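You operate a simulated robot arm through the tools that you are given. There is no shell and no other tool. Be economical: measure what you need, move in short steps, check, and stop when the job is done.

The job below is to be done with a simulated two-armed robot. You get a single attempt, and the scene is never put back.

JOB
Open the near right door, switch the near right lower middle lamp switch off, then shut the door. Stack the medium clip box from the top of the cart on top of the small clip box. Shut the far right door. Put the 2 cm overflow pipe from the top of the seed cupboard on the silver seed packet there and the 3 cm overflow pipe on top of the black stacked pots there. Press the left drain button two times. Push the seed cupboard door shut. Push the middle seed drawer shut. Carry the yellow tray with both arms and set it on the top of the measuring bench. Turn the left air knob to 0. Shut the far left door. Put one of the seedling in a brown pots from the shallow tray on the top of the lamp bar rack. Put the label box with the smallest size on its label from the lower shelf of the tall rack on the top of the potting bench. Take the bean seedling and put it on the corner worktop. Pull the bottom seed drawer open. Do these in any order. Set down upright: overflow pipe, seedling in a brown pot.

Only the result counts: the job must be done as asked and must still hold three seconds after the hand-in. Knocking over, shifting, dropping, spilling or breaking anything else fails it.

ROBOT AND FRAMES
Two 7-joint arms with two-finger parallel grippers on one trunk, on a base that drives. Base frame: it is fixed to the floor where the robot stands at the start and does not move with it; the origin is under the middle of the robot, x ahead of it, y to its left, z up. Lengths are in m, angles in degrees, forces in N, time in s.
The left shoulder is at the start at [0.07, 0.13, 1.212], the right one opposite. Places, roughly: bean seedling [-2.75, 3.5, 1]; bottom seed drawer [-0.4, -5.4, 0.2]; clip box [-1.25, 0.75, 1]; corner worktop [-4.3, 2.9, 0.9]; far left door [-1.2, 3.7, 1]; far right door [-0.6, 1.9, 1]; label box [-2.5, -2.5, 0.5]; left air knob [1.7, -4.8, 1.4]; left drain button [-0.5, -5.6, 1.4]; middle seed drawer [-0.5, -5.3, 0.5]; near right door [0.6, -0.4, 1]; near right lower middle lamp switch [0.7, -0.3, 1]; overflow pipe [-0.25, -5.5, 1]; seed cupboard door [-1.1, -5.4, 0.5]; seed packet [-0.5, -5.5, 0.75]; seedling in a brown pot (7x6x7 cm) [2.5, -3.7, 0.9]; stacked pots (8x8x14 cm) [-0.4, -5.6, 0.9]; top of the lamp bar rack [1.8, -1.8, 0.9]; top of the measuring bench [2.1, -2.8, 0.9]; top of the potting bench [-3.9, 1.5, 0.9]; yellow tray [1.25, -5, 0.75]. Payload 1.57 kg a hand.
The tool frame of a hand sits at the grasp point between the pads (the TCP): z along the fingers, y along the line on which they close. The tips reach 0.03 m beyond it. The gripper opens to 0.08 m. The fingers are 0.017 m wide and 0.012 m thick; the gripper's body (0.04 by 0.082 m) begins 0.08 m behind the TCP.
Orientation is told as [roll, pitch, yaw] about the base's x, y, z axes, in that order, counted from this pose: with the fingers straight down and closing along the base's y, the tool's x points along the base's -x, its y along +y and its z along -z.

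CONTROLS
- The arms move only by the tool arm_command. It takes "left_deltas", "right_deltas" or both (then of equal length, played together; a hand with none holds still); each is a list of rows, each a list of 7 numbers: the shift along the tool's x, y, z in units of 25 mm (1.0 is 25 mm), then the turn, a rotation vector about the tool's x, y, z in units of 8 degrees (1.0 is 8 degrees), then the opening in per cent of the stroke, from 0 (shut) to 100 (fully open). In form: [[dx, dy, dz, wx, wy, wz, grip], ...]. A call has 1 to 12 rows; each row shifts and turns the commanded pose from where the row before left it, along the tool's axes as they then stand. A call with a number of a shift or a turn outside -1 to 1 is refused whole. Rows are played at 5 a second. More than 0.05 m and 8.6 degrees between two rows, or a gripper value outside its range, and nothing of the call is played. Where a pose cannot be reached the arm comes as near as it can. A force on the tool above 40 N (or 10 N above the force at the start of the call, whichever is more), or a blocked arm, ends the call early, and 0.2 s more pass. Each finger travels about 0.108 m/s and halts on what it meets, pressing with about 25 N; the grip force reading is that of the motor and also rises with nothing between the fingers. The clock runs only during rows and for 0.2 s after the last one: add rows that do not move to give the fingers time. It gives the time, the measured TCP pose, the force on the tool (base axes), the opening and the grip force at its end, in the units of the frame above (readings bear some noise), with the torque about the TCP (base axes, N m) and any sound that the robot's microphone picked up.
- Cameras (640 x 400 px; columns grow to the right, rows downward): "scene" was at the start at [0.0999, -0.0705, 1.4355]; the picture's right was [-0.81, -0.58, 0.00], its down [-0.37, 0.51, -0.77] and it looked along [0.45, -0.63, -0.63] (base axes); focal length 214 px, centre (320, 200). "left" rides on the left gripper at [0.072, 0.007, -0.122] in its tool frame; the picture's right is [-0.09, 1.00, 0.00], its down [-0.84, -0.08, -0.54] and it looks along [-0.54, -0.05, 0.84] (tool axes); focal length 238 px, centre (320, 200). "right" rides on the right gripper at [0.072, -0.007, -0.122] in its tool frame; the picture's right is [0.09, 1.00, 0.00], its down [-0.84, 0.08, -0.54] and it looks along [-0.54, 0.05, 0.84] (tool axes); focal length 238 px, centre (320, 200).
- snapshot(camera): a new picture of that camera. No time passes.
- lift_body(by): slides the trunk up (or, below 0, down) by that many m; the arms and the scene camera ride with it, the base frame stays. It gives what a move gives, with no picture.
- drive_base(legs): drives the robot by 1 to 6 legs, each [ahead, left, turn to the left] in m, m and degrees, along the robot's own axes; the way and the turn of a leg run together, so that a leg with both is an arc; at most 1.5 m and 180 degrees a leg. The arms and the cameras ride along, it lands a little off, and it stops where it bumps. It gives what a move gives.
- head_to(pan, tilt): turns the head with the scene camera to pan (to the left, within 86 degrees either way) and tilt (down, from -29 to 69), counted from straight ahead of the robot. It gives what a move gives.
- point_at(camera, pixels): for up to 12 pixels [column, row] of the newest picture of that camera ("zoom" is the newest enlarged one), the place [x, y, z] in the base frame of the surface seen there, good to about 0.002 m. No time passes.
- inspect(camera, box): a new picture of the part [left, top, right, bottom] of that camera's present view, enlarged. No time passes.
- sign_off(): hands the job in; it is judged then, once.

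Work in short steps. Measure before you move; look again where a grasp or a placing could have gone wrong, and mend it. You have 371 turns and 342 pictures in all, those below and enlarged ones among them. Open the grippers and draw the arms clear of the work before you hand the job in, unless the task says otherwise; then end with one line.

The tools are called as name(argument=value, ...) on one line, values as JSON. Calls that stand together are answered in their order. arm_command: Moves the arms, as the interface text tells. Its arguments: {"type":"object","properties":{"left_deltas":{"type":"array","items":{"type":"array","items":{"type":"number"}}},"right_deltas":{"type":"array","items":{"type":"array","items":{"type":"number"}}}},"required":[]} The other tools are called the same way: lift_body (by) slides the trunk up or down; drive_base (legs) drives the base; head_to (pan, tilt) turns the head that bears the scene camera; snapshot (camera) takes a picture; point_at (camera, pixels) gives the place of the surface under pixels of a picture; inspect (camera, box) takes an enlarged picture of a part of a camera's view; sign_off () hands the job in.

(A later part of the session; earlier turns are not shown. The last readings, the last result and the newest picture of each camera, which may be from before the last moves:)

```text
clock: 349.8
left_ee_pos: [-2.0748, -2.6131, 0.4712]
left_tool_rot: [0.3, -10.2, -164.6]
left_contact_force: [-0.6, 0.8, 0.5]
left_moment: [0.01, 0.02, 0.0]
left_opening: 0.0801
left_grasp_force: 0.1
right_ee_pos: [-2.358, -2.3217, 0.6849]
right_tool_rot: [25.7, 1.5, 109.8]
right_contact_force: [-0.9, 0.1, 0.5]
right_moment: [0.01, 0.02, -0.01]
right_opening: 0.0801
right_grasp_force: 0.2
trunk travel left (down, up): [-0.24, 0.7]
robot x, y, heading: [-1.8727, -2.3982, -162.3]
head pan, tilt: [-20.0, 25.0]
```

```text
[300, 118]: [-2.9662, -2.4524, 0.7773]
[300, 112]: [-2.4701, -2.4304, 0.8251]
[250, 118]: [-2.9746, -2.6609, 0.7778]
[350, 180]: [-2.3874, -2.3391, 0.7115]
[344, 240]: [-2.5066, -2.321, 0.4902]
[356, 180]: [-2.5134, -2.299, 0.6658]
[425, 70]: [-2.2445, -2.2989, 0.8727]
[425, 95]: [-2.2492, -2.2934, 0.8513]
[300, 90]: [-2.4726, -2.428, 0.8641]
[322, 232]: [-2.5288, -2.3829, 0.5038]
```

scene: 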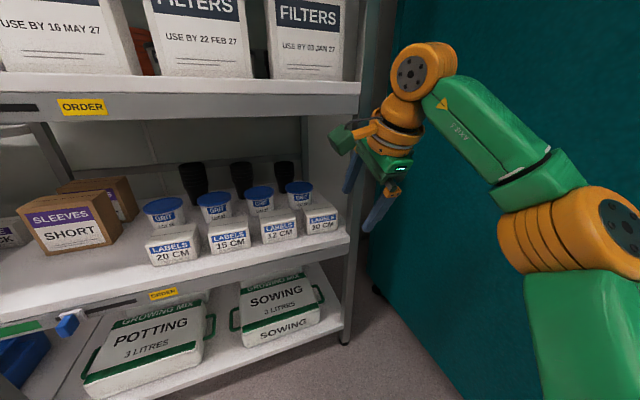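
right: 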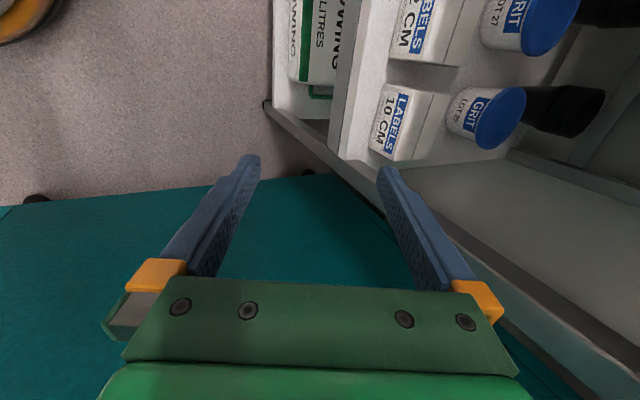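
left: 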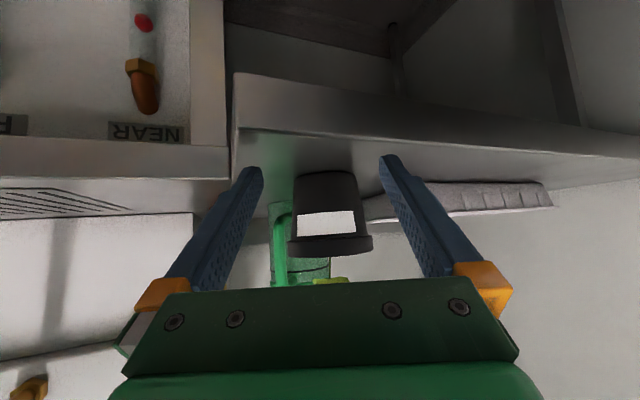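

Lip bottom z 0.822. I add tilt to 35°, lower to z≈0.60, and drive in with the front finger staying ahead of the box.

arm_command(right_deltas=[[0, 0, 0, -0.6, 0, 0, 100], [0, 0, 0, -0.6, 0, 0, 100], [0, 0, 0, 0, 0, 0, 100]])

lift_body(by=-0.083)

drive_base(legs=[[0.14, 0.03, 0]])

snapshot(camera="right")

snapshot(camera="scene")

```text
clock: 350.6
left_ee_pos: [-2.0748, -2.6112, 0.4725]
left_tool_rot: [0.3, -10.1, -164.5]
left_contact_force: [0.3, 0.0, -0.5]
left_moment: [0.02, -0.03, 0.0]
left_opening: 0.08
left_grasp_force: 0.0
right_ee_pos: [-2.3573, -2.3234, 0.6849]
right_tool_rot: [35.3, 1.5, 109.8]
right_contact_force: [0.1, 0.2, 0.2]
right_moment: [0.02, -0.01, 0.02]
right_opening: 0.0799
right_grasp_force: 0.0
trunk travel left (down, up): [-0.24, 0.7]
robot x, y, heading: [-1.8719, -2.3964, -162.3]
head pan, tilt: [-20.0, 25.0]
```

```text
clock: 351.8
left_ee_pos: [-2.0745, -2.6127, 0.3893]
left_tool_rot: [0.3, -10.1, -164.5]
left_contact_force: [0.5, 0.1, -0.5]
left_moment: [0.0, -0.02, -0.01]
left_opening: 0.08
left_grasp_force: 0.1
right_ee_pos: [-2.3577, -2.3224, 0.6022]
right_tool_rot: [35.3, 1.4, 109.7]
right_contact_force: [0.2, -0.2, -0.4]
right_moment: [0.0, 0.02, -0.03]
right_opening: 0.0802
right_grasp_force: 0.1
trunk travel left (down, up): [-0.157, 0.783]
robot x, y, heading: [-1.8726, -2.3995, -162.0]
head pan, tilt: [-20.0, 25.0]
```

```text
clock: 353.1
left_ee_pos: [-2.1976, -2.6843, 0.3872]
left_tool_rot: [0.3, -10.1, -164.3]
left_contact_force: [0.5, -0.3, -0.5]
left_moment: [-0.02, 0.02, 0.02]
left_opening: 0.08
left_grasp_force: 0.0
right_ee_pos: [-2.482, -2.3945, 0.6021]
right_tool_rot: [35.2, 1.4, 109.9]
right_contact_force: [0.0, -0.3, -0.4]
right_moment: [-0.01, 0.01, 0.01]
right_opening: 0.0802
right_grasp_force: 0.0
trunk travel left (down, up): [-0.157, 0.783]
robot x, y, heading: [-1.9984, -2.4689, -162.0]
head pan, tilt: [-20.0, 25.0]
```

```text
215 pictures are left
```

right: 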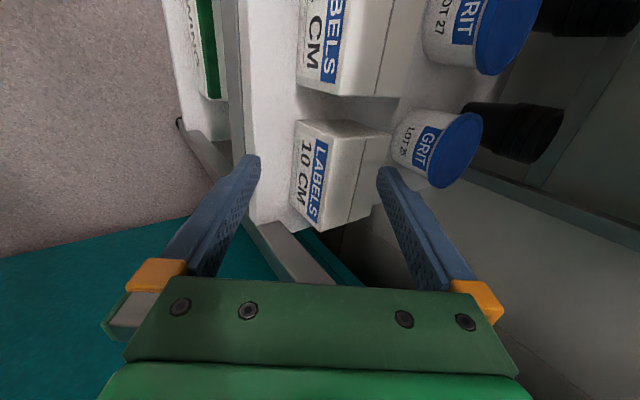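

```text
214 pictures are left
```

scene: 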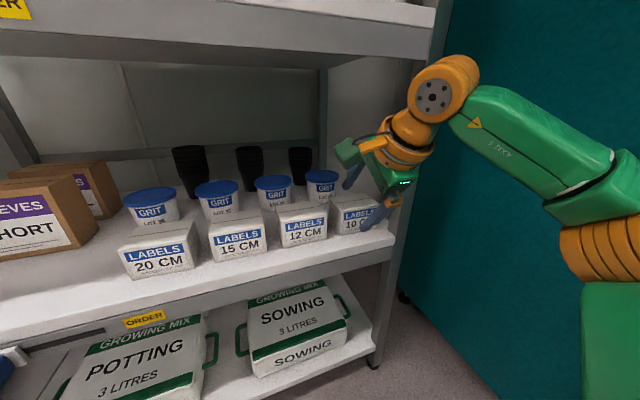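

Move forward 5 cm with the arm (front finger stays ahead of the box face).

arm_command(right_deltas=[[0, 0.55, 0.38, 0, 0, 0, 100], [0, 0.55, 0.38, 0, 0, 0, 100], [0, 0.54, 0.38, 0, 0, 0, 100], [0, 0, 0, 0, 0, 0, 100]])

snapshot(camera="right")

```text
clock: 354.1
left_ee_pos: [-2.1984, -2.6841, 0.3885]
left_tool_rot: [0.3, -10.2, -164.4]
left_contact_force: [0.7, 0.5, 0.0]
left_moment: [0.0, 0.01, -0.01]
left_opening: 0.0803
left_grasp_force: 0.1
right_ee_pos: [-2.5212, -2.4071, 0.6046]
right_tool_rot: [35.2, 1.4, 109.8]
right_contact_force: [-0.1, 0.5, 0.2]
right_moment: [0.03, 0.01, -0.01]
right_opening: 0.0801
right_grasp_force: 0.0
right hand out of reach, approached as far as the arm can: row 3
trunk travel left (down, up): [-0.157, 0.783]
robot x, y, heading: [-1.997, -2.4682, -162.1]
head pan, tilt: [-20.0, 25.0]
```

```text
213 pictures are left
```

right: 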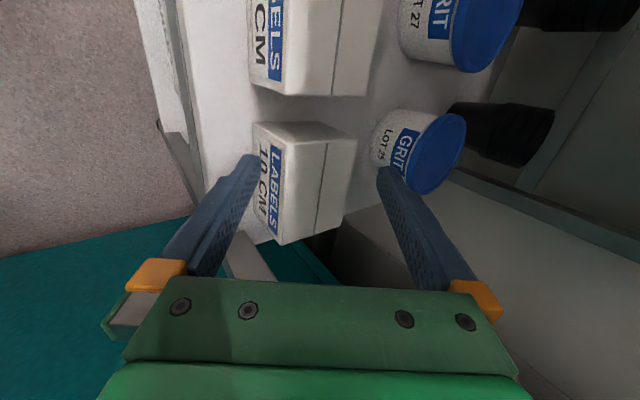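

The tilt makes the fit too tight under the lip. Better: hand leaning sideways with the closing line front-to-back. I back off and roll the hand the other way (camera to the upper side).

drive_base(legs=[[-0.22, 0, 0]])

arm_command(right_deltas=[[0, 0, 0, 1, 0, 0, 100], [0, 0, 0, 1, 0, 0, 100], [0, 0, 0, 1, 0, 0, 100], [0, 0, 0, 1, 0, 0, 100], [0, 0, 0, 0.4, 0, 0, 100], [0, 0, 0, 0, 0, -1, 100], [0, 0, 0, 0, 0, -1, 100], [0, 0, 0, 0, 0, -1, 100], [0, 0, 0, 0, 0, -1, 100], [0, 0, 0, 0, 0, -1, 100], [0, 0, 0, 0, 0, -1, 100], [0, 0, 0, 0, 0, -1, 100]])

arm_command(right_deltas=[[0, 0, 0, 0, 0, -1, 100], [0, 0, 0, 0, 0, -1, 100], [0, 0, 0, 0, 0, -1, 100], [0, 0, 0, 0, 0, -1, 100], [0, 0, 0, 0, 0, -1, 100], [0, 0, 0, 0, 0, -1, 100], [0, 0, 0, 0, 0, -1, 100], [0, 0, 0, 0, 0, -1, 100], [0, 0, 0, 0, 0, -1, 100], [0, 0, 0, 0, 0, -1, 100], [0, 0, 0, 0, 0, -1, 100], [0, 0, 0, 0, 0, -1, 100]])

```text
clock: 355.8
left_ee_pos: [-1.9881, -2.6154, 0.3891]
left_tool_rot: [0.4, -10.1, -164.4]
left_contact_force: [1.2, -0.9, -0.1]
left_moment: [0.01, 0.02, 0.0]
left_opening: 0.08
left_grasp_force: 0.1
right_ee_pos: [-2.3108, -2.3416, 0.6039]
right_tool_rot: [35.3, 1.4, 109.8]
right_contact_force: [-1.2, -0.2, 0.4]
right_moment: [0.04, 0.0, 0.0]
right_opening: 0.08
right_grasp_force: 0.1
trunk travel left (down, up): [-0.157, 0.783]
robot x, y, heading: [-1.7833, -2.402, -162.2]
head pan, tilt: [-20.0, 25.0]
```

```text
clock: 358.4
left_ee_pos: [-1.9888, -2.6158, 0.3894]
left_tool_rot: [0.3, -10.2, -164.3]
left_contact_force: [0.0, -0.3, 0.2]
left_moment: [-0.02, 0.02, 0.0]
left_opening: 0.0801
left_grasp_force: 0.1
right_ee_pos: [-2.2391, -2.2814, 0.5281]
right_tool_rot: [1.3, 0.7, 166.0]
right_contact_force: [0.0, 1.3, -0.5]
right_moment: [0.02, -0.01, 0.03]
right_opening: 0.0801
right_grasp_force: 0.1
right hand out of reach, approached as far as the arm can: row 1, 2, 3, 4, 5
trunk travel left (down, up): [-0.157, 0.783]
robot x, y, heading: [-1.7892, -2.4014, -161.8]
head pan, tilt: [-20.0, 25.0]
```

```text
clock: 361.0
left_ee_pos: [-1.9876, -2.6161, 0.3889]
left_tool_rot: [0.3, -10.1, -164.4]
left_contact_force: [0.4, 0.4, 0.9]
left_moment: [0.0, -0.01, 0.03]
left_opening: 0.0802
left_grasp_force: 0.1
right_ee_pos: [-2.1152, -2.341, 0.4816]
right_tool_rot: [0.4, -1.2, -98.1]
right_contact_force: [-0.3, 0.5, 0.6]
right_moment: [0.0, -0.03, 0.0]
right_opening: 0.0801
right_grasp_force: 0.1
right hand out of reach, approached as far as the arm can: row 6, 7, 8, 9, 10, 11, 12
trunk travel left (down, up): [-0.157, 0.783]
robot x, y, heading: [-1.7873, -2.3978, -162.2]
head pan, tilt: [-20.0, 25.0]
```

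Roll nearly done. I finish it and lean the wrist to the left by 35°.

arm_command(right_deltas=[[0, 0, 0, 0, 0, -1, 100], [0, 0, 0, 0, 0, -1, 100], [0, 0, 0, 0, 0, -1, 100], [0, 0, 0, 0, 1, 0, 100], [0, 0, 0, 0, 1, 0, 100], [0, 0, 0, 0, 1, 0, 100], [0, 0, 0, 0, 1, 0, 100], [0, 0, 0, 0, 0.4, 0, 100], [0, 0, 0, 0, 0, 0, 100]])

head_to(pan=-15, tilt=35)

snapshot(camera="scene")

snapshot(camera="right")

```text
clock: 363.0
left_ee_pos: [-1.9886, -2.6164, 0.3888]
left_tool_rot: [0.2, -10.2, -164.4]
left_contact_force: [-0.5, 0.9, 0.1]
left_moment: [0.0, -0.01, 0.04]
left_opening: 0.0802
left_grasp_force: 0.1
right_ee_pos: [-2.0426, -2.2907, 0.4679]
right_tool_rot: [0.0, 29.2, -74.2]
right_contact_force: [0.4, -0.8, -0.5]
right_moment: [-0.01, -0.02, 0.01]
right_opening: 0.08
right_grasp_force: 0.0
right hand out of reach, approached as far as the arm can: row 1, 2, 3, 4, 5, 6, 7, 8
trunk travel left (down, up): [-0.157, 0.783]
robot x, y, heading: [-1.7819, -2.401, -162.2]
head pan, tilt: [-20.0, 25.0]
```

```text
clock: 363.7
left_ee_pos: [-1.9877, -2.6157, 0.3899]
left_tool_rot: [0.2, -10.1, -164.4]
left_contact_force: [-0.8, -0.2, -0.3]
left_moment: [-0.02, 0.02, -0.02]
left_opening: 0.08
left_grasp_force: 0.1
right_ee_pos: [-2.0443, -2.2915, 0.4666]
right_tool_rot: [0.0, 29.2, -74.2]
right_contact_force: [0.7, 1.1, -0.5]
right_moment: [0.03, 0.03, 0.0]
right_opening: 0.0799
right_grasp_force: 0.0
trunk travel left (down, up): [-0.157, 0.783]
robot x, y, heading: [-1.7864, -2.4008, -162.1]
head pan, tilt: [-15.0, 35.0]
```

```text
212 pictures are left
```

scene: 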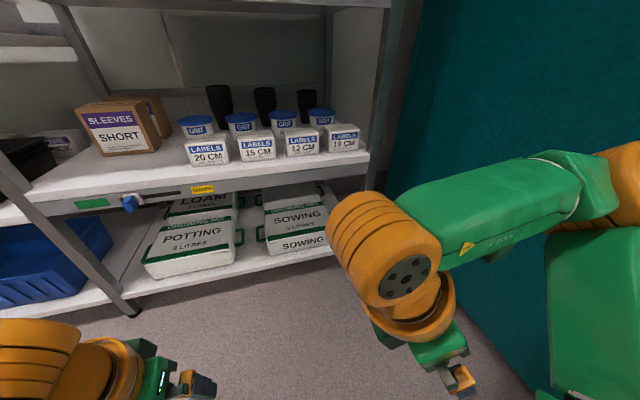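

```text
211 pictures are left
```

right: 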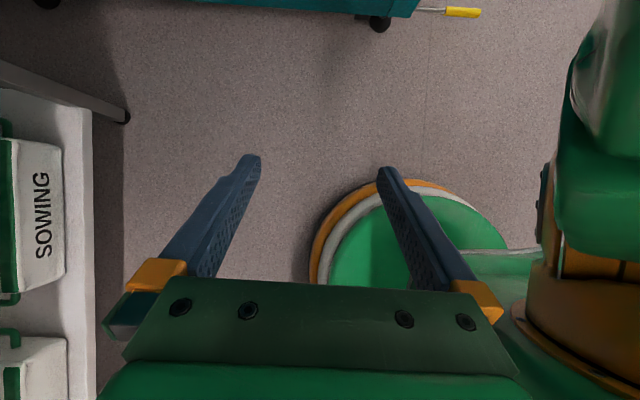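

In this roll the right arm cannot reach far enough, so I return to the former roll (+90°) and will use 20° tilt with a shallow grasp.

arm_command(right_deltas=[[0, 0, 0, 0, -1, 0, 100], [0, 0, 0, 0, -1, 0, 100], [0, 0, 0, 0, -1, 0, 100], [0, 0, 0, 0, -1, 0, 100], [0, 0, 0, 0, -0.4, 0, 100], [0, 0, 0, 0, 0, 1, 100], [0, 0, 0, 0, 0, 1, 100], [0, 0, 0, 0, 0, 1, 100], [0, 0, 0, 0, 0, 1, 100], [0, 0, 0, 0, 0, 1, 100], [0, 0, 0, 0, 0, 1, 100], [0, 0, 0, 0, 0, 1, 100]])

arm_command(right_deltas=[[0, 0, 0, 0, 0, 1, 100], [0, 0, 0, 0, 0, 1, 100], [0, 0, 0, 0, 0, 1, 100], [0, 0, 0, 0, 0, 1, 100], [0, 0, 0, 0, 0, 1, 100], [0, 0, 0, 0, 0, 1, 100], [0, 0, 0, 0, 0, 1, 100], [0, 0, 0, 0, 0, 1, 100], [0, 0, 0, 0, 0, 1, 100], [0, 0, 0, 0, 0, 1, 100], [0, 0, 0, 0, 0, 1, 100], [0, 0, 0, 0, 0, 1, 100]])

arm_command(right_deltas=[[0, 0, 0, 0, 0, 1, 100], [0, 0, 0, 0, 0, 1, 100], [0, 0, 0, 0, 0, 1, 100], [0, 0, 0, -1, 0, 0, 100], [0, 0, 0, -1, 0, 0, 100], [0, 0, 0, -0.5, 0, 0, 100], [0, 0, 0, 0, 0, 0, 100]])

```text
clock: 366.3
left_ee_pos: [-1.9875, -2.6167, 0.3886]
left_tool_rot: [0.3, -10.1, -164.4]
left_contact_force: [0.3, 0.3, 0.3]
left_moment: [0.01, -0.01, 0.02]
left_opening: 0.0801
left_grasp_force: 0.0
right_ee_pos: [-2.0097, -2.3109, 0.4719]
right_tool_rot: [4.9, -3.3, -130.4]
right_contact_force: [1.0, -0.3, 0.0]
right_moment: [0.01, -0.01, 0.0]
right_opening: 0.0802
right_grasp_force: 0.0
right hand out of reach, approached as far as the arm can: row 1, 2, 3, 4, 5
trunk travel left (down, up): [-0.157, 0.783]
robot x, y, heading: [-1.7861, -2.4011, -162.0]
head pan, tilt: [-15.0, 35.0]
```

```text
clock: 368.9
left_ee_pos: [-1.9875, -2.6162, 0.3895]
left_tool_rot: [0.3, -10.1, -164.3]
left_contact_force: [0.1, -0.7, -0.5]
left_moment: [0.01, 0.0, -0.01]
left_opening: 0.0802
left_grasp_force: 0.1
right_ee_pos: [-2.0081, -2.3098, 0.4709]
right_tool_rot: [2.8, 5.1, 133.9]
right_contact_force: [0.7, -0.1, -0.5]
right_moment: [0.01, 0.01, -0.06]
right_opening: 0.0801
right_grasp_force: 0.1
trunk travel left (down, up): [-0.157, 0.783]
robot x, y, heading: [-1.7842, -2.4004, -162.3]
head pan, tilt: [-15.0, 35.0]
```

```text
clock: 370.5
left_ee_pos: [-1.9887, -2.6173, 0.389]
left_tool_rot: [0.3, -10.1, -164.4]
left_contact_force: [-0.4, -0.1, -0.9]
left_moment: [-0.02, 0.04, 0.01]
left_opening: 0.08
left_grasp_force: 0.0
right_ee_pos: [-2.0151, -2.3114, 0.4909]
right_tool_rot: [20.5, 6.0, 109.9]
right_contact_force: [-1.2, -0.9, -0.1]
right_moment: [0.04, -0.01, 0.0]
right_opening: 0.08
right_grasp_force: 0.1
right hand out of reach, approached as far as the arm can: row 5, 6
trunk travel left (down, up): [-0.157, 0.783]
robot x, y, heading: [-1.7845, -2.4043, -162.4]
head pan, tilt: [-15.0, 35.0]
```

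Back in the former roll. I correct the slight lean and extend the hand forward again.

arm_command(right_deltas=[[0, 0.5, -0.8, 0, -0.6, 0, 100], [0, 0.5, -0.8, 0, 0, 0, 100], [0, 0.7, -0.6, 0, 0, 0, 100], [0, 0.94, 0.34, 0, 0, 0, 100], [0, 0.94, 0.34, 0, 0, 0, 100], [0, 0.94, 0.34, 0, 0, 0, 100], [0, 0.94, 0.34, 0, 0, 0, 100], [0, 0.94, 0.34, 0, 0, 0, 100], [0, 0.94, 0.34, 0, 0, 0, 100], [0, 0, 0, 0, 0, 0, 100]])

snapshot(camera="right")

```text
clock: 372.7
left_ee_pos: [-1.9879, -2.6157, 0.3888]
left_tool_rot: [0.3, -10.1, -164.5]
left_contact_force: [0.0, -0.6, -0.1]
left_moment: [0.02, 0.0, -0.01]
left_opening: 0.0802
left_grasp_force: 0.1
right_ee_pos: [-2.1768, -2.3613, 0.556]
right_tool_rot: [20.3, 1.4, 108.2]
right_contact_force: [-0.4, 1.3, -0.3]
right_moment: [0.03, -0.01, 0.01]
right_opening: 0.0797
right_grasp_force: 0.1
trunk travel left (down, up): [-0.157, 0.783]
robot x, y, heading: [-1.7832, -2.4031, -162.1]
head pan, tilt: [-15.0, 35.0]
```

```text
210 pictures are left
```

right: 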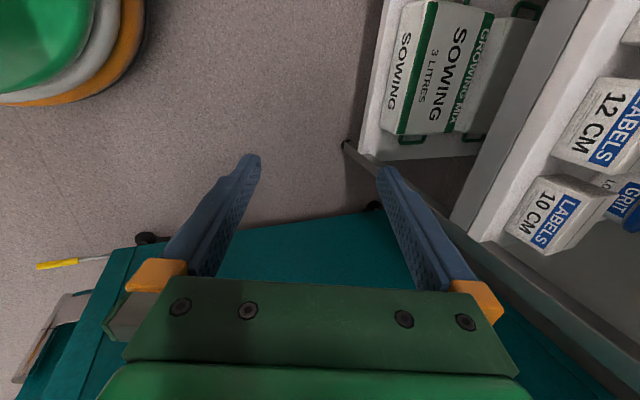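

I raise 3 cm and drive in with a 7.6 cm shift to the right.

lift_body(by=0.03)

drive_base(legs=[[0, -0.076, 0], [0.28, 0, 0]])

snapshot(camera="right")

```text
clock: 373.4
left_ee_pos: [-1.9884, -2.6154, 0.4179]
left_tool_rot: [0.3, -10.1, -164.4]
left_contact_force: [0.2, -1.3, 1.2]
left_moment: [0.0, 0.01, 0.01]
left_opening: 0.0798
left_grasp_force: 0.1
right_ee_pos: [-2.1765, -2.362, 0.586]
right_tool_rot: [20.3, 1.4, 108.2]
right_contact_force: [0.4, 0.5, 0.5]
right_moment: [0.0, -0.02, -0.04]
right_opening: 0.08
right_grasp_force: 0.1
trunk travel left (down, up): [-0.187, 0.753]
robot x, y, heading: [-1.7843, -2.3981, -162.1]
head pan, tilt: [-15.0, 35.0]
```

```text
clock: 376.0
left_ee_pos: [-2.2695, -2.6258, 0.4188]
left_tool_rot: [0.3, -10.1, -164.3]
left_contact_force: [-0.2, -0.3, -0.2]
left_moment: [-0.01, -0.02, -0.04]
left_opening: 0.0797
left_grasp_force: 0.0
right_ee_pos: [-2.46, -2.3723, 0.5868]
right_tool_rot: [20.3, 1.3, 108.3]
right_contact_force: [0.0, 0.5, -0.7]
right_moment: [0.0, -0.01, 0.01]
right_opening: 0.08
right_grasp_force: 0.0
trunk travel left (down, up): [-0.187, 0.753]
robot x, y, heading: [-2.0711, -2.4072, -162.0]
head pan, tilt: [-15.0, 35.0]
```

```text
209 pictures are left
```

right: 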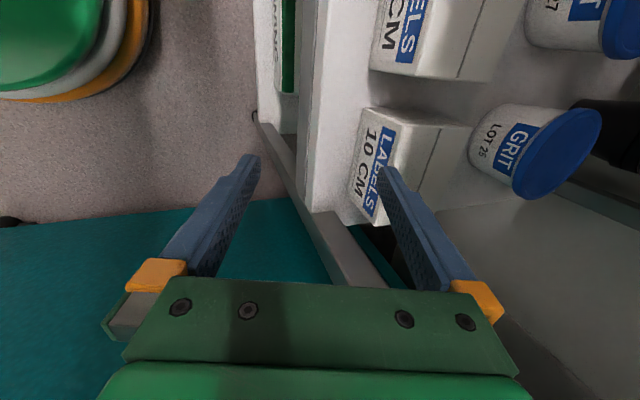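

Lateral is right. I trim tilt +2°, lower 6 mm, and move forward 7 cm with the arm.

arm_command(right_deltas=[[0, -0.09, 0.22, -0.25, 0, 0, 100], [0, 0.65, 0.26, 0, 0, 0, 100], [0, 0.65, 0.26, 0, 0, 0, 100], [0, 0.65, 0.26, 0, 0, 0, 100], [0, 0.65, 0.26, 0, 0, 0, 100], [0, 0, 0, 0, 0, 0, 100]])

snapshot(camera="right")

snapshot(camera="scene")

```text
clock: 377.4
left_ee_pos: [-2.2711, -2.6255, 0.4191]
left_tool_rot: [0.3, -10.1, -164.3]
left_contact_force: [-0.4, -0.3, -0.2]
left_moment: [-0.03, 0.0, -0.01]
left_opening: 0.0803
left_grasp_force: 0.0
right_ee_pos: [-2.5243, -2.3902, 0.5804]
right_tool_rot: [22.5, 1.2, 108.3]
right_contact_force: [-0.6, 0.3, -0.3]
right_moment: [0.04, -0.02, 0.04]
right_opening: 0.0799
right_grasp_force: 0.0
trunk travel left (down, up): [-0.187, 0.753]
robot x, y, heading: [-2.0684, -2.4112, -162.1]
head pan, tilt: [-15.0, 35.0]
```

```text
208 pictures are left
```

right: 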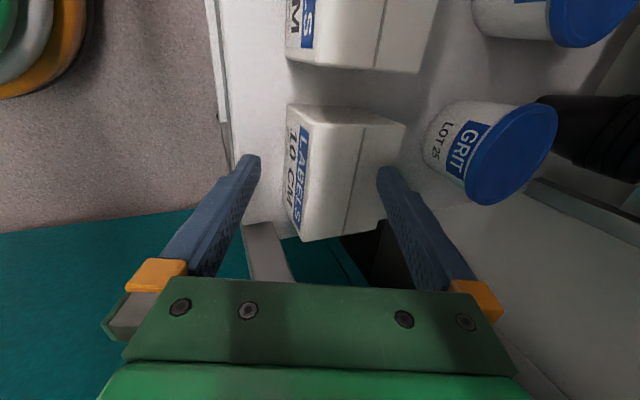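

```text
207 pictures are left
```

scene: 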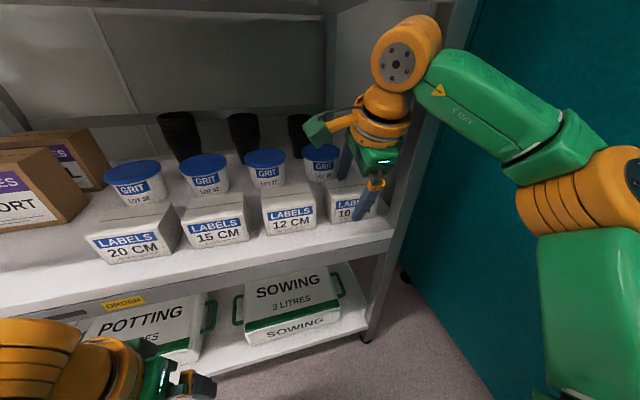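

About 2 cm more forward is needed by the image (front gap ~27 px, back edge 22 px past the rear finger). Move 18 mm and zoom.

arm_command(right_deltas=[[0, 0.33, 0.135, 0, 0, 0, 100], [0, 0.33, 0.135, 0, 0, 0, 100], [0, 0, 0, 0, 0, 0, 100]])

inspect(camera="right", box=[220, 90, 420, 260])

```text
clock: 378.2
left_ee_pos: [-2.2712, -2.6257, 0.4182]
left_tool_rot: [0.3, -10.1, -164.3]
left_contact_force: [0.3, 0.1, 0.1]
left_moment: [0.03, -0.02, -0.02]
left_opening: 0.0799
left_grasp_force: 0.1
right_ee_pos: [-2.524, -2.3911, 0.5796]
right_tool_rot: [22.4, 1.4, 108.4]
right_contact_force: [-0.8, 0.3, 0.2]
right_moment: [0.0, 0.01, 0.03]
right_opening: 0.0799
right_grasp_force: 0.0
right hand out of reach, approached as far as the arm can: row 1, 2
trunk travel left (down, up): [-0.187, 0.753]
robot x, y, heading: [-2.071, -2.4124, -162.2]
head pan, tilt: [-15.0, 35.0]
```

```text
2.35 times, centred on (320, 175) of right
```

zoom: 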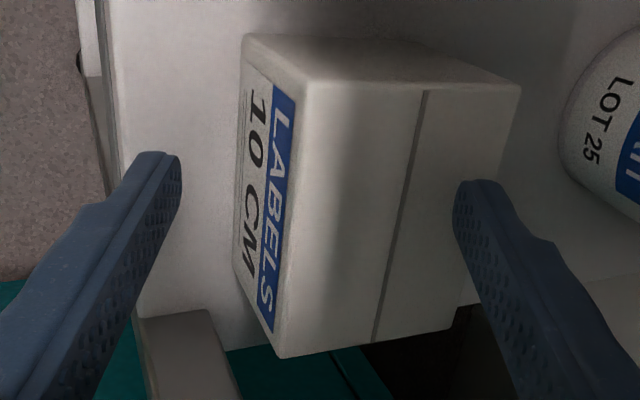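

Arm is at its limit; nudge the base 18 mm ahead.

drive_base(legs=[[0.018, 0, 0]])

inspect(camera="right", box=[220, 90, 420, 260])

```text
clock: 379.0
left_ee_pos: [-2.2885, -2.6311, 0.4183]
left_tool_rot: [0.3, -10.1, -164.4]
left_contact_force: [0.5, 0.2, -0.1]
left_moment: [0.01, -0.01, 0.02]
left_opening: 0.0799
left_grasp_force: 0.0
right_ee_pos: [-2.5434, -2.3957, 0.5805]
right_tool_rot: [22.4, 1.3, 108.4]
right_contact_force: [-0.5, -0.1, 0.6]
right_moment: [0.0, 0.03, -0.02]
right_opening: 0.0799
right_grasp_force: 0.1
trunk travel left (down, up): [-0.187, 0.753]
robot x, y, heading: [-2.0848, -2.4112, -162.4]
head pan, tilt: [-15.0, 35.0]
```

```text
2.35 times, centred on (320, 175) of right
```

zoom: 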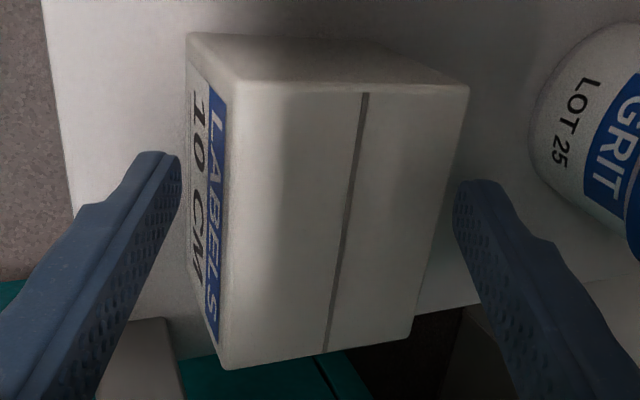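

Both fingers clear the box front and back. Lower 17 mm via the trunk.

lift_body(by=-0.018)

inspect(camera="right", box=[220, 90, 420, 260])

```text
clock: 379.5
left_ee_pos: [-2.2864, -2.6309, 0.4042]
left_tool_rot: [0.3, -10.3, -164.4]
left_contact_force: [0.4, 0.0, -0.2]
left_moment: [-0.02, 0.02, 0.04]
left_opening: 0.08
left_grasp_force: 0.0
right_ee_pos: [-2.5448, -2.3978, 0.5725]
right_tool_rot: [24.1, 1.6, 108.2]
right_contact_force: [1.3, 1.3, 16.0]
right_moment: [-0.13, 0.72, -0.05]
right_opening: 0.0797
right_grasp_force: 0.0
trunk travel left (down, up): [-0.172, 0.768]
robot x, y, heading: [-2.0831, -2.4153, -162.3]
head pan, tilt: [-15.0, 35.0]
stopped: the force on the tool passed its limit at 50 N (the readings are from after the stop); the commanded pose is now the measured one
```

```text
2.35 times, centred on (320, 175) of right
```

zoom: 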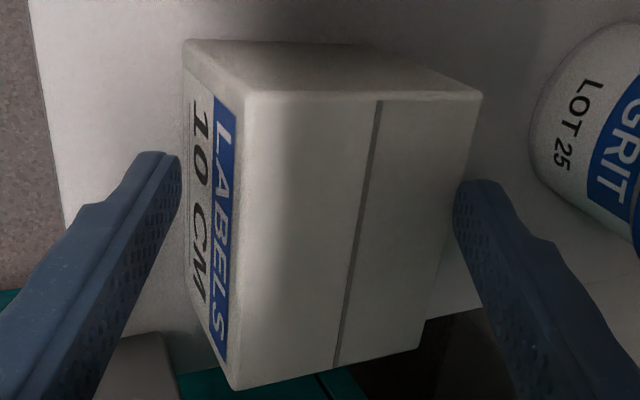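

The rear finger touched the box's back edge. Raise 8 mm, go 7 mm further ahead, and lower again.

lift_body(by=0.01)

drive_base(legs=[[0.009, 0, 0]])

inspect(camera="right", box=[220, 90, 420, 260])

```text
clock: 380.1
left_ee_pos: [-2.288, -2.6307, 0.4143]
left_tool_rot: [0.2, -10.2, -164.3]
left_contact_force: [0.6, -0.2, -0.2]
left_moment: [0.0, -0.05, 0.03]
left_opening: 0.08
left_grasp_force: 0.0
right_ee_pos: [-2.5446, -2.396, 0.5804]
right_tool_rot: [23.4, 1.5, 108.2]
right_contact_force: [0.8, 0.0, 0.4]
right_moment: [-0.01, 0.03, -0.02]
right_opening: 0.0802
right_grasp_force: 0.1
trunk travel left (down, up): [-0.182, 0.758]
robot x, y, heading: [-2.0853, -2.4149, -162.1]
head pan, tilt: [-15.0, 35.0]
```

```text
clock: 380.9
left_ee_pos: [-2.2957, -2.6343, 0.4147]
left_tool_rot: [0.3, -10.1, -164.3]
left_contact_force: [0.1, 0.4, -0.5]
left_moment: [-0.02, 0.04, -0.03]
left_opening: 0.0798
left_grasp_force: 0.0
right_ee_pos: [-2.5545, -2.3987, 0.5793]
right_tool_rot: [23.6, 1.5, 108.1]
right_contact_force: [0.2, -0.2, -0.2]
right_moment: [0.01, 0.0, -0.02]
right_opening: 0.08
right_grasp_force: 0.0
trunk travel left (down, up): [-0.182, 0.758]
robot x, y, heading: [-2.0948, -2.4169, -162.0]
head pan, tilt: [-15.0, 35.0]
```

```text
2.35 times, centred on (320, 175) of right
```

zoom: 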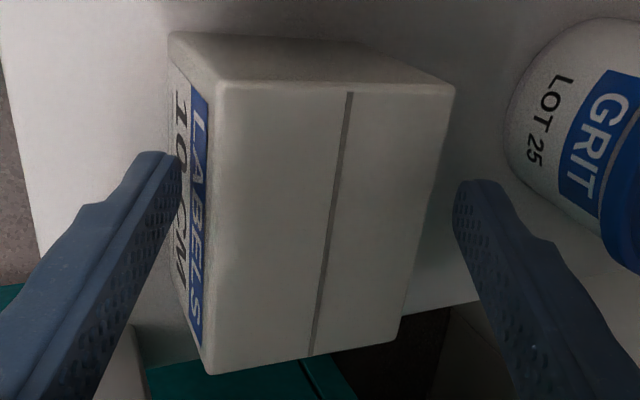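

Margins: rear ~7 mm, front nearly touching. Lower 18 mm again.

lift_body(by=-0.018)

inspect(camera="right", box=[220, 90, 420, 260])

```text
clock: 381.5
left_ee_pos: [-2.2954, -2.6348, 0.3972]
left_tool_rot: [0.2, -10.3, -164.3]
left_contact_force: [0.8, 0.1, 0.7]
left_moment: [-0.02, 0.03, -0.01]
left_opening: 0.08
left_grasp_force: 0.1
right_ee_pos: [-2.5531, -2.4001, 0.5649]
right_tool_rot: [24.1, 1.5, 108.2]
right_contact_force: [-10.3, -2.9, 24.7]
right_moment: [-0.32, 0.47, -0.24]
right_opening: 0.0802
right_grasp_force: 0.1
trunk travel left (down, up): [-0.164, 0.776]
robot x, y, heading: [-2.0922, -2.4174, -161.9]
head pan, tilt: [-15.0, 35.0]
```

```text
2.35 times, centred on (320, 175) of right
```

zoom: 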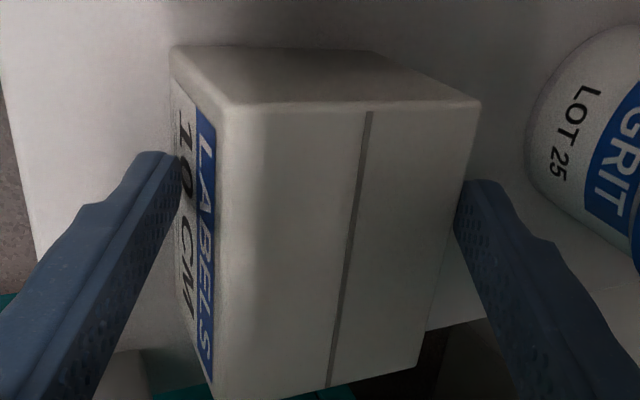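

The box is snug between the fingers now. I close the gripper.

arm_command(right_deltas=[[0, 0, 0, 0, 0, 0, 60], [0, 0, 0, 0, 0, 0, 60], [0, 0, 0, 0, 0, 0, 60], [0, 0, 0, 0, 0, 0, 60]])

inspect(camera="right", box=[220, 90, 420, 260])

```text
clock: 382.5
left_ee_pos: [-2.2955, -2.6339, 0.3966]
left_tool_rot: [0.2, -10.3, -164.3]
left_contact_force: [0.0, 0.6, -0.1]
left_moment: [-0.02, 0.03, -0.02]
left_opening: 0.0799
left_grasp_force: 0.0
right_ee_pos: [-2.5515, -2.4012, 0.5652]
right_tool_rot: [23.9, 1.5, 108.1]
right_contact_force: [-14.7, -3.0, 33.9]
right_moment: [-0.57, 0.63, -0.19]
right_opening: 0.0797
right_grasp_force: 24.6
trunk travel left (down, up): [-0.164, 0.776]
robot x, y, heading: [-2.0959, -2.419, -162.2]
head pan, tilt: [-15.0, 35.0]
```

```text
2.35 times, centred on (320, 175) of right
```

zoom: 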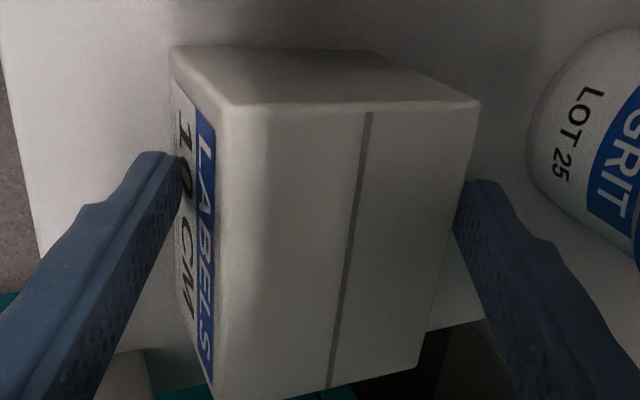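

Wedged at the full diagonal. I rotate the tilt back by 12° while closing, so the pads align with the faces.

arm_command(right_deltas=[[0, 0, 0, 0.4, 0, 0, 60], [0, 0, 0, 0.4, 0, 0, 60], [0, 0, 0, 0.4, 0, 0, 60], [0, 0, 0, 0.3, 0, 0, 60], [0, 0, 0, 0, 0, 0, 60]])

inspect(camera="right", box=[220, 90, 420, 260])

```text
clock: 383.0
left_ee_pos: [-2.2936, -2.6348, 0.3975]
left_tool_rot: [0.1, -10.4, -164.2]
left_contact_force: [-0.6, 0.4, -0.1]
left_moment: [0.01, 0.02, 0.0]
left_opening: 0.08
left_grasp_force: 0.1
right_ee_pos: [-2.5422, -2.39, 0.5611]
right_tool_rot: [20.3, 1.6, 108.5]
right_contact_force: [6.1, -1.6, 24.3]
right_moment: [0.35, -1.0, -0.05]
right_opening: 0.0795
right_grasp_force: 24.8
right hand out of reach, approached as far as the arm can: row 1, 2
trunk travel left (down, up): [-0.164, 0.776]
robot x, y, heading: [-2.098, -2.4186, -161.7]
head pan, tilt: [-15.0, 35.0]
stopped in row 2 (right hand): the force on the tool passed its limit at 48 N (the readings are from after the stop); the commanded pose is now the measured one
```

```text
2.35 times, centred on (320, 175) of right
```

zoom: 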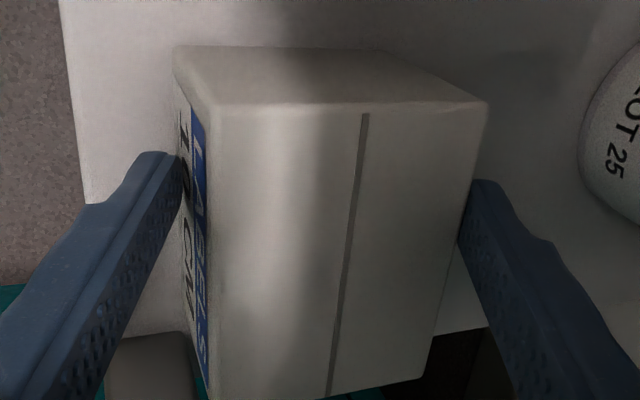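

The box follows the hand. I test a 15 mm lift.

lift_body(by=0.015)

inspect(camera="right", box=[220, 90, 420, 260])

inspect(camera="scene", box=[260, 100, 440, 260])

```text
clock: 383.6
left_ee_pos: [-2.2961, -2.6339, 0.4114]
left_tool_rot: [0.3, -10.2, -164.3]
left_contact_force: [0.2, 0.1, -0.3]
left_moment: [0.02, 0.05, 0.06]
left_opening: 0.0798
left_grasp_force: 0.0
right_ee_pos: [-2.5461, -2.3881, 0.5719]
right_tool_rot: [19.8, 1.7, 108.5]
right_contact_force: [0.3, 1.7, 3.8]
right_moment: [0.34, 0.0, -0.03]
right_opening: 0.0734
right_grasp_force: 24.6
trunk travel left (down, up): [-0.179, 0.761]
robot x, y, heading: [-2.0951, -2.4196, -162.1]
head pan, tilt: [-15.0, 35.0]
```

```text
2.35 times, centred on (320, 175) of right
```

zoom: 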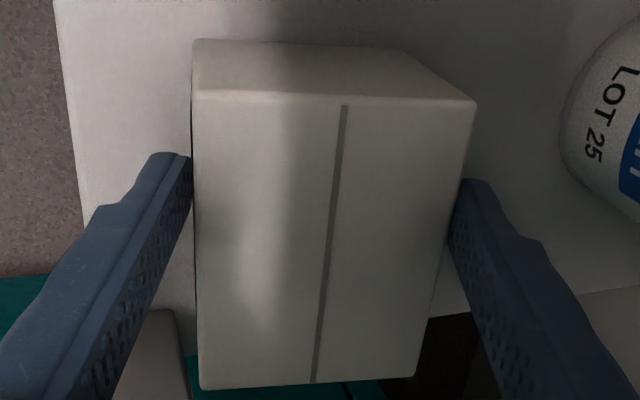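

```text
2.50 times, centred on (350, 180) of scene
```

zoom: 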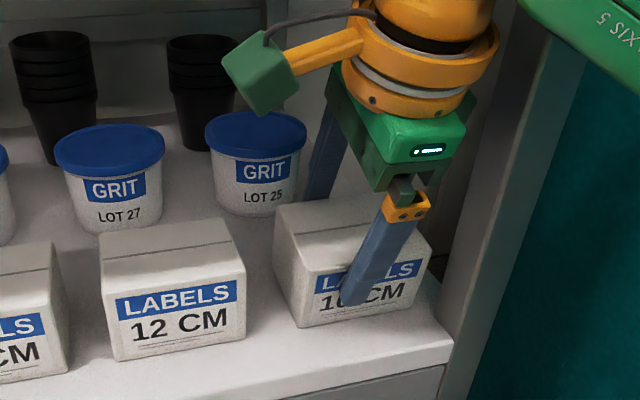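

The box self-aligned to the pads (0.073 m). Lift 15 mm more and check.

lift_body(by=0.012)

inspect(camera="scene", box=[260, 100, 440, 260])

```text
clock: 384.2
left_ee_pos: [-2.2969, -2.6347, 0.422]
left_tool_rot: [0.3, -10.1, -164.3]
left_contact_force: [-0.2, 0.0, 0.7]
left_moment: [-0.01, -0.02, -0.02]
left_opening: 0.08
left_grasp_force: 0.0
right_ee_pos: [-2.5454, -2.3903, 0.584]
right_tool_rot: [19.9, 1.7, 108.4]
right_contact_force: [-0.2, 0.5, -1.4]
right_moment: [-0.03, 0.0, -0.03]
right_opening: 0.0729
right_grasp_force: 25.1
trunk travel left (down, up): [-0.191, 0.749]
robot x, y, heading: [-2.0936, -2.4182, -162.2]
head pan, tilt: [-15.0, 35.0]
```

```text
2.50 times, centred on (350, 180) of scene
```

zoom: 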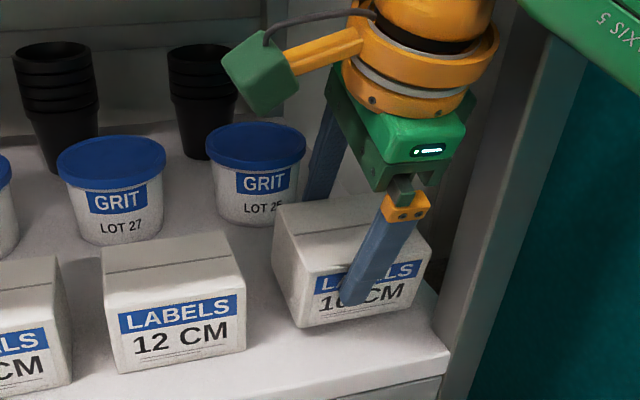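

It's suspended. Drive straight back out of the rack.

drive_base(legs=[[-0.3, 0, 0]])

lift_body(by=0.3)

snapshot(camera="right")

snapshot(camera="scene")

```text
clock: 386.3
left_ee_pos: [-2.0119, -2.543, 0.4229]
left_tool_rot: [0.3, -10.2, -164.2]
left_contact_force: [0.2, -0.3, -0.2]
left_moment: [-0.03, 0.01, 0.01]
left_opening: 0.0798
left_grasp_force: 0.1
right_ee_pos: [-2.2629, -2.2977, 0.585]
right_tool_rot: [19.8, 1.7, 108.5]
right_contact_force: [0.8, -0.2, -0.7]
right_moment: [-0.02, -0.02, 0.05]
right_opening: 0.0731
right_grasp_force: 25.6
trunk travel left (down, up): [-0.191, 0.749]
robot x, y, heading: [-1.8126, -2.3306, -161.9]
head pan, tilt: [-15.0, 35.0]
```

```text
clock: 389.3
left_ee_pos: [-2.0119, -2.543, 0.7228]
left_tool_rot: [0.3, -10.1, -164.2]
left_contact_force: [0.0, 0.4, -0.5]
left_moment: [0.01, 0.03, -0.04]
left_opening: 0.0798
left_grasp_force: 0.1
right_ee_pos: [-2.2633, -2.2986, 0.8833]
right_tool_rot: [19.8, 1.8, 108.6]
right_contact_force: [-0.4, 0.4, -1.1]
right_moment: [0.0, -0.03, -0.01]
right_opening: 0.0727
right_grasp_force: 24.5
trunk travel left (down, up): [-0.491, 0.449]
robot x, y, heading: [-1.81, -2.3241, -161.9]
head pan, tilt: [-15.0, 35.0]
```

```text
196 pictures are left
```

right: 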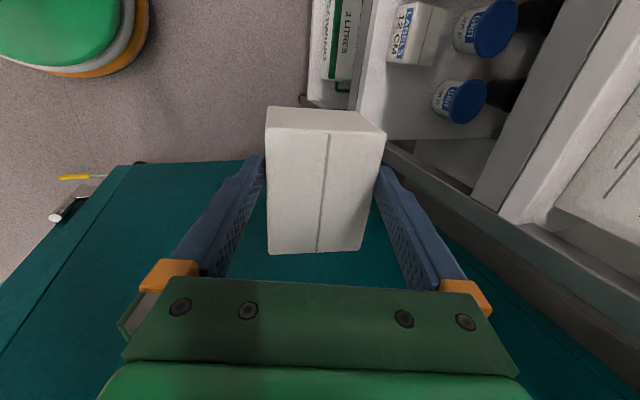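

```text
195 pictures are left
```

scene: 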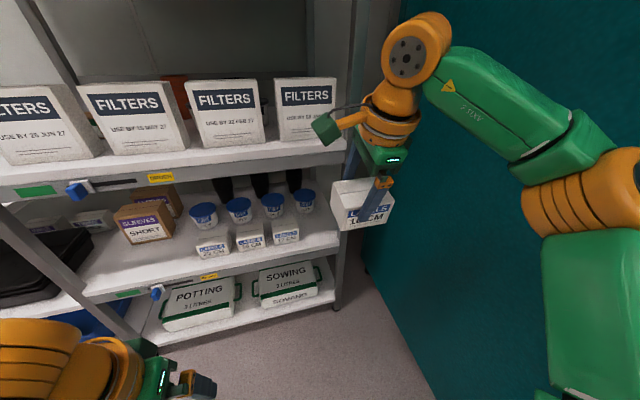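

Box secured. I raise the trunk, back out and turn north for the potting bench.

lift_body(by=0.44)

drive_base(legs=[[-0.75, 0, 0], [0, 0, -90], [1.2, 0.06, 0]])

head_to(pan=0, tilt=25)

snapshot(camera="scene")

```text
refused: 0.44 is not a number from -0.4 to 0.4
```

```text
clock: 402.6
left_ee_pos: [-1.8075, -0.8089, 0.7237]
left_tool_rot: [0.3, -10.1, 107.3]
left_contact_force: [0.0, -0.2, -0.8]
left_moment: [0.0, -0.01, 0.03]
left_opening: 0.0802
left_grasp_force: 0.1
right_ee_pos: [-1.5683, -0.5509, 0.8841]
right_tool_rot: [19.8, 1.7, 20.1]
right_contact_force: [0.7, 0.7, -0.6]
right_moment: [-0.01, 0.04, 0.01]
right_opening: 0.0717
right_grasp_force: 24.9
trunk travel left (down, up): [-0.491, 0.449]
robot x, y, heading: [-1.5863, -1.0048, 109.3]
head pan, tilt: [-15.0, 35.0]
```

```text
clock: 403.4
left_ee_pos: [-1.8076, -0.8072, 0.7239]
left_tool_rot: [0.4, -10.1, 107.3]
left_contact_force: [0.3, -0.1, 0.1]
left_moment: [0.0, -0.03, 0.02]
left_opening: 0.0798
left_grasp_force: 0.0
right_ee_pos: [-1.5687, -0.5511, 0.8832]
right_tool_rot: [19.7, 1.7, 20.1]
right_contact_force: [-1.0, -1.0, -1.5]
right_moment: [-0.04, 0.01, 0.01]
right_opening: 0.0716
right_grasp_force: 24.9
trunk travel left (down, up): [-0.491, 0.449]
robot x, y, heading: [-1.5848, -1.0014, 109.8]
head pan, tilt: [0.0, 25.0]
```

```text
194 pictures are left
```

scene: 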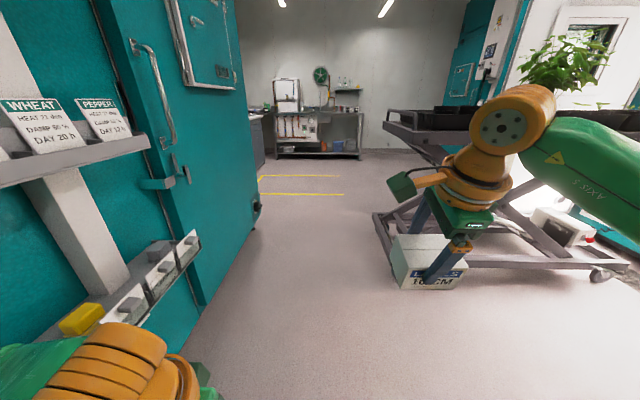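

The trunk wasn't raised; first I shift right away from the racks, then raise 0.4 m and go ahead.

drive_base(legs=[[0, -0.15, 0]])

lift_body(by=0.4)

drive_base(legs=[[0.6, 0.12, -1], [1.2, 0, 0]])

snapshot(camera="scene")

```text
clock: 404.8
left_ee_pos: [-1.6646, -0.757, 0.723]
left_tool_rot: [0.3, -10.1, 107.4]
left_contact_force: [-0.7, 0.1, 0.0]
left_moment: [-0.02, 0.02, 0.0]
left_opening: 0.0799
left_grasp_force: 0.0
right_ee_pos: [-1.4261, -0.501, 0.8844]
right_tool_rot: [19.8, 1.7, 20.0]
right_contact_force: [0.2, 0.0, -1.1]
right_moment: [0.0, 0.01, -0.03]
right_opening: 0.0713
right_grasp_force: 24.9
trunk travel left (down, up): [-0.491, 0.449]
robot x, y, heading: [-1.4427, -0.9519, 109.8]
head pan, tilt: [0.0, 25.0]
```

```text
clock: 408.6
left_ee_pos: [-1.6659, -0.7583, 1.1225]
left_tool_rot: [0.3, -10.1, 107.3]
left_contact_force: [0.3, 0.1, -1.2]
left_moment: [-0.01, 0.0, -0.06]
left_opening: 0.0801
left_grasp_force: 0.0
right_ee_pos: [-1.4265, -0.5016, 1.2834]
right_tool_rot: [19.9, 1.7, 20.1]
right_contact_force: [-0.4, 0.0, -1.4]
right_moment: [0.0, -0.01, 0.01]
right_opening: 0.0713
right_grasp_force: 24.8
trunk travel left (down, up): [-0.891, 0.049]
robot x, y, heading: [-1.445, -0.9518, 109.6]
head pan, tilt: [0.0, 25.0]
```

```text
clock: 417.7
left_ee_pos: [-2.3511, 0.9145, 1.1225]
left_tool_rot: [0.3, -10.1, 105.9]
left_contact_force: [0.0, -0.3, 0.4]
left_moment: [-0.02, 0.03, -0.01]
left_opening: 0.08
left_grasp_force: 0.1
right_ee_pos: [-2.1056, 1.1641, 1.2843]
right_tool_rot: [19.8, 1.8, 18.7]
right_contact_force: [0.1, 0.1, -1.1]
right_moment: [0.0, 0.02, -0.01]
right_opening: 0.071
right_grasp_force: 24.8
trunk travel left (down, up): [-0.891, 0.049]
robot x, y, heading: [-2.135, 0.7116, 108.0]
head pan, tilt: [0.0, 25.0]
```

```text
193 pictures are left
```

scene: 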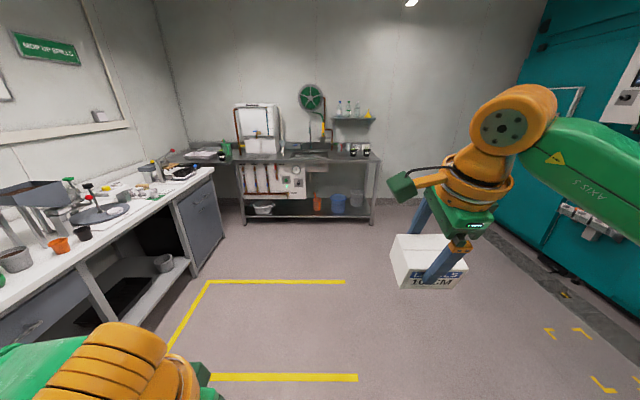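

Continue to the potting bench: ahead 1.63, turn left 90°, ahead 0.54.

drive_base(legs=[[1.4, 0, 0], [0.23, 0, 0], [0, 0, 90.6], [0.5, 0, 0]])

head_to(pan=-15, tilt=45)

snapshot(camera="scene")

```text
clock: 432.5
left_ee_pos: [-3.3029, 1.8279, 1.1227]
left_tool_rot: [0.4, -10.3, -161.6]
left_contact_force: [0.0, 0.7, -0.4]
left_moment: [0.01, 0.01, 0.01]
left_opening: 0.0802
left_grasp_force: 0.1
right_ee_pos: [-3.5639, 2.0613, 1.2854]
right_tool_rot: [20.0, 1.7, 111.2]
right_contact_force: [-0.8, 0.4, -0.8]
right_moment: [-0.05, -0.02, -0.01]
right_opening: 0.07
right_grasp_force: 25.0
trunk travel left (down, up): [-0.891, 0.049]
robot x, y, heading: [-3.1145, 2.052, -159.3]
head pan, tilt: [0.0, 25.0]
```

```text
clock: 433.3
left_ee_pos: [-3.3055, 1.8263, 1.1229]
left_tool_rot: [0.3, -10.0, -161.5]
left_contact_force: [-1.0, 0.4, -0.2]
left_moment: [0.02, -0.04, -0.02]
left_opening: 0.0802
left_grasp_force: 0.1
right_ee_pos: [-3.5657, 2.0602, 1.2844]
right_tool_rot: [19.8, 1.6, 111.2]
right_contact_force: [0.1, -0.6, -1.9]
right_moment: [0.01, -0.03, -0.02]
right_opening: 0.0699
right_grasp_force: 24.4
trunk travel left (down, up): [-0.891, 0.049]
robot x, y, heading: [-3.1124, 2.0518, -159.3]
head pan, tilt: [-15.0, 45.0]
```

```text
192 pictures are left
```

scene: 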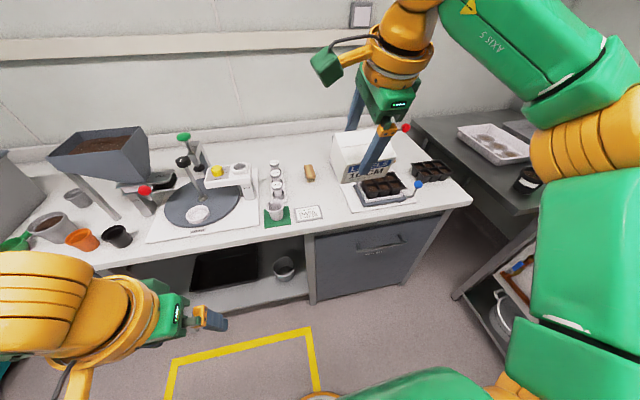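

Measure the free bench spot around (325,195).

point_at(camera="scene", pixels=[[325, 195], [330, 210], [320, 180], [340, 225], [308, 220], [322, 212], [310, 178], [346, 205], [350, 240], [300, 195]])

snapshot(camera="right")

```text
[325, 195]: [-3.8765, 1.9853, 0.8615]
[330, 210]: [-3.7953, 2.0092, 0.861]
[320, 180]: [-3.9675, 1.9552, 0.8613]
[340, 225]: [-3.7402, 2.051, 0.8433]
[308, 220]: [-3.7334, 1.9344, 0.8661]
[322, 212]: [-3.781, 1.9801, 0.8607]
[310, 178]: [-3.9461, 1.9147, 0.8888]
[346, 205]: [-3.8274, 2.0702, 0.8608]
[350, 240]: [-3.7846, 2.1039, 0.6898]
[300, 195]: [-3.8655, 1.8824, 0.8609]
```

```text
191 pictures are left
```

right: 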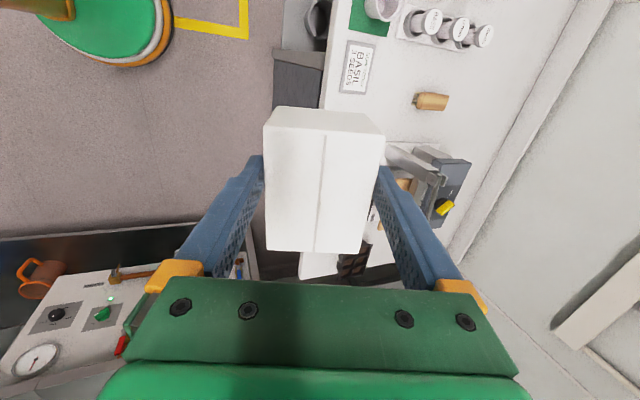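

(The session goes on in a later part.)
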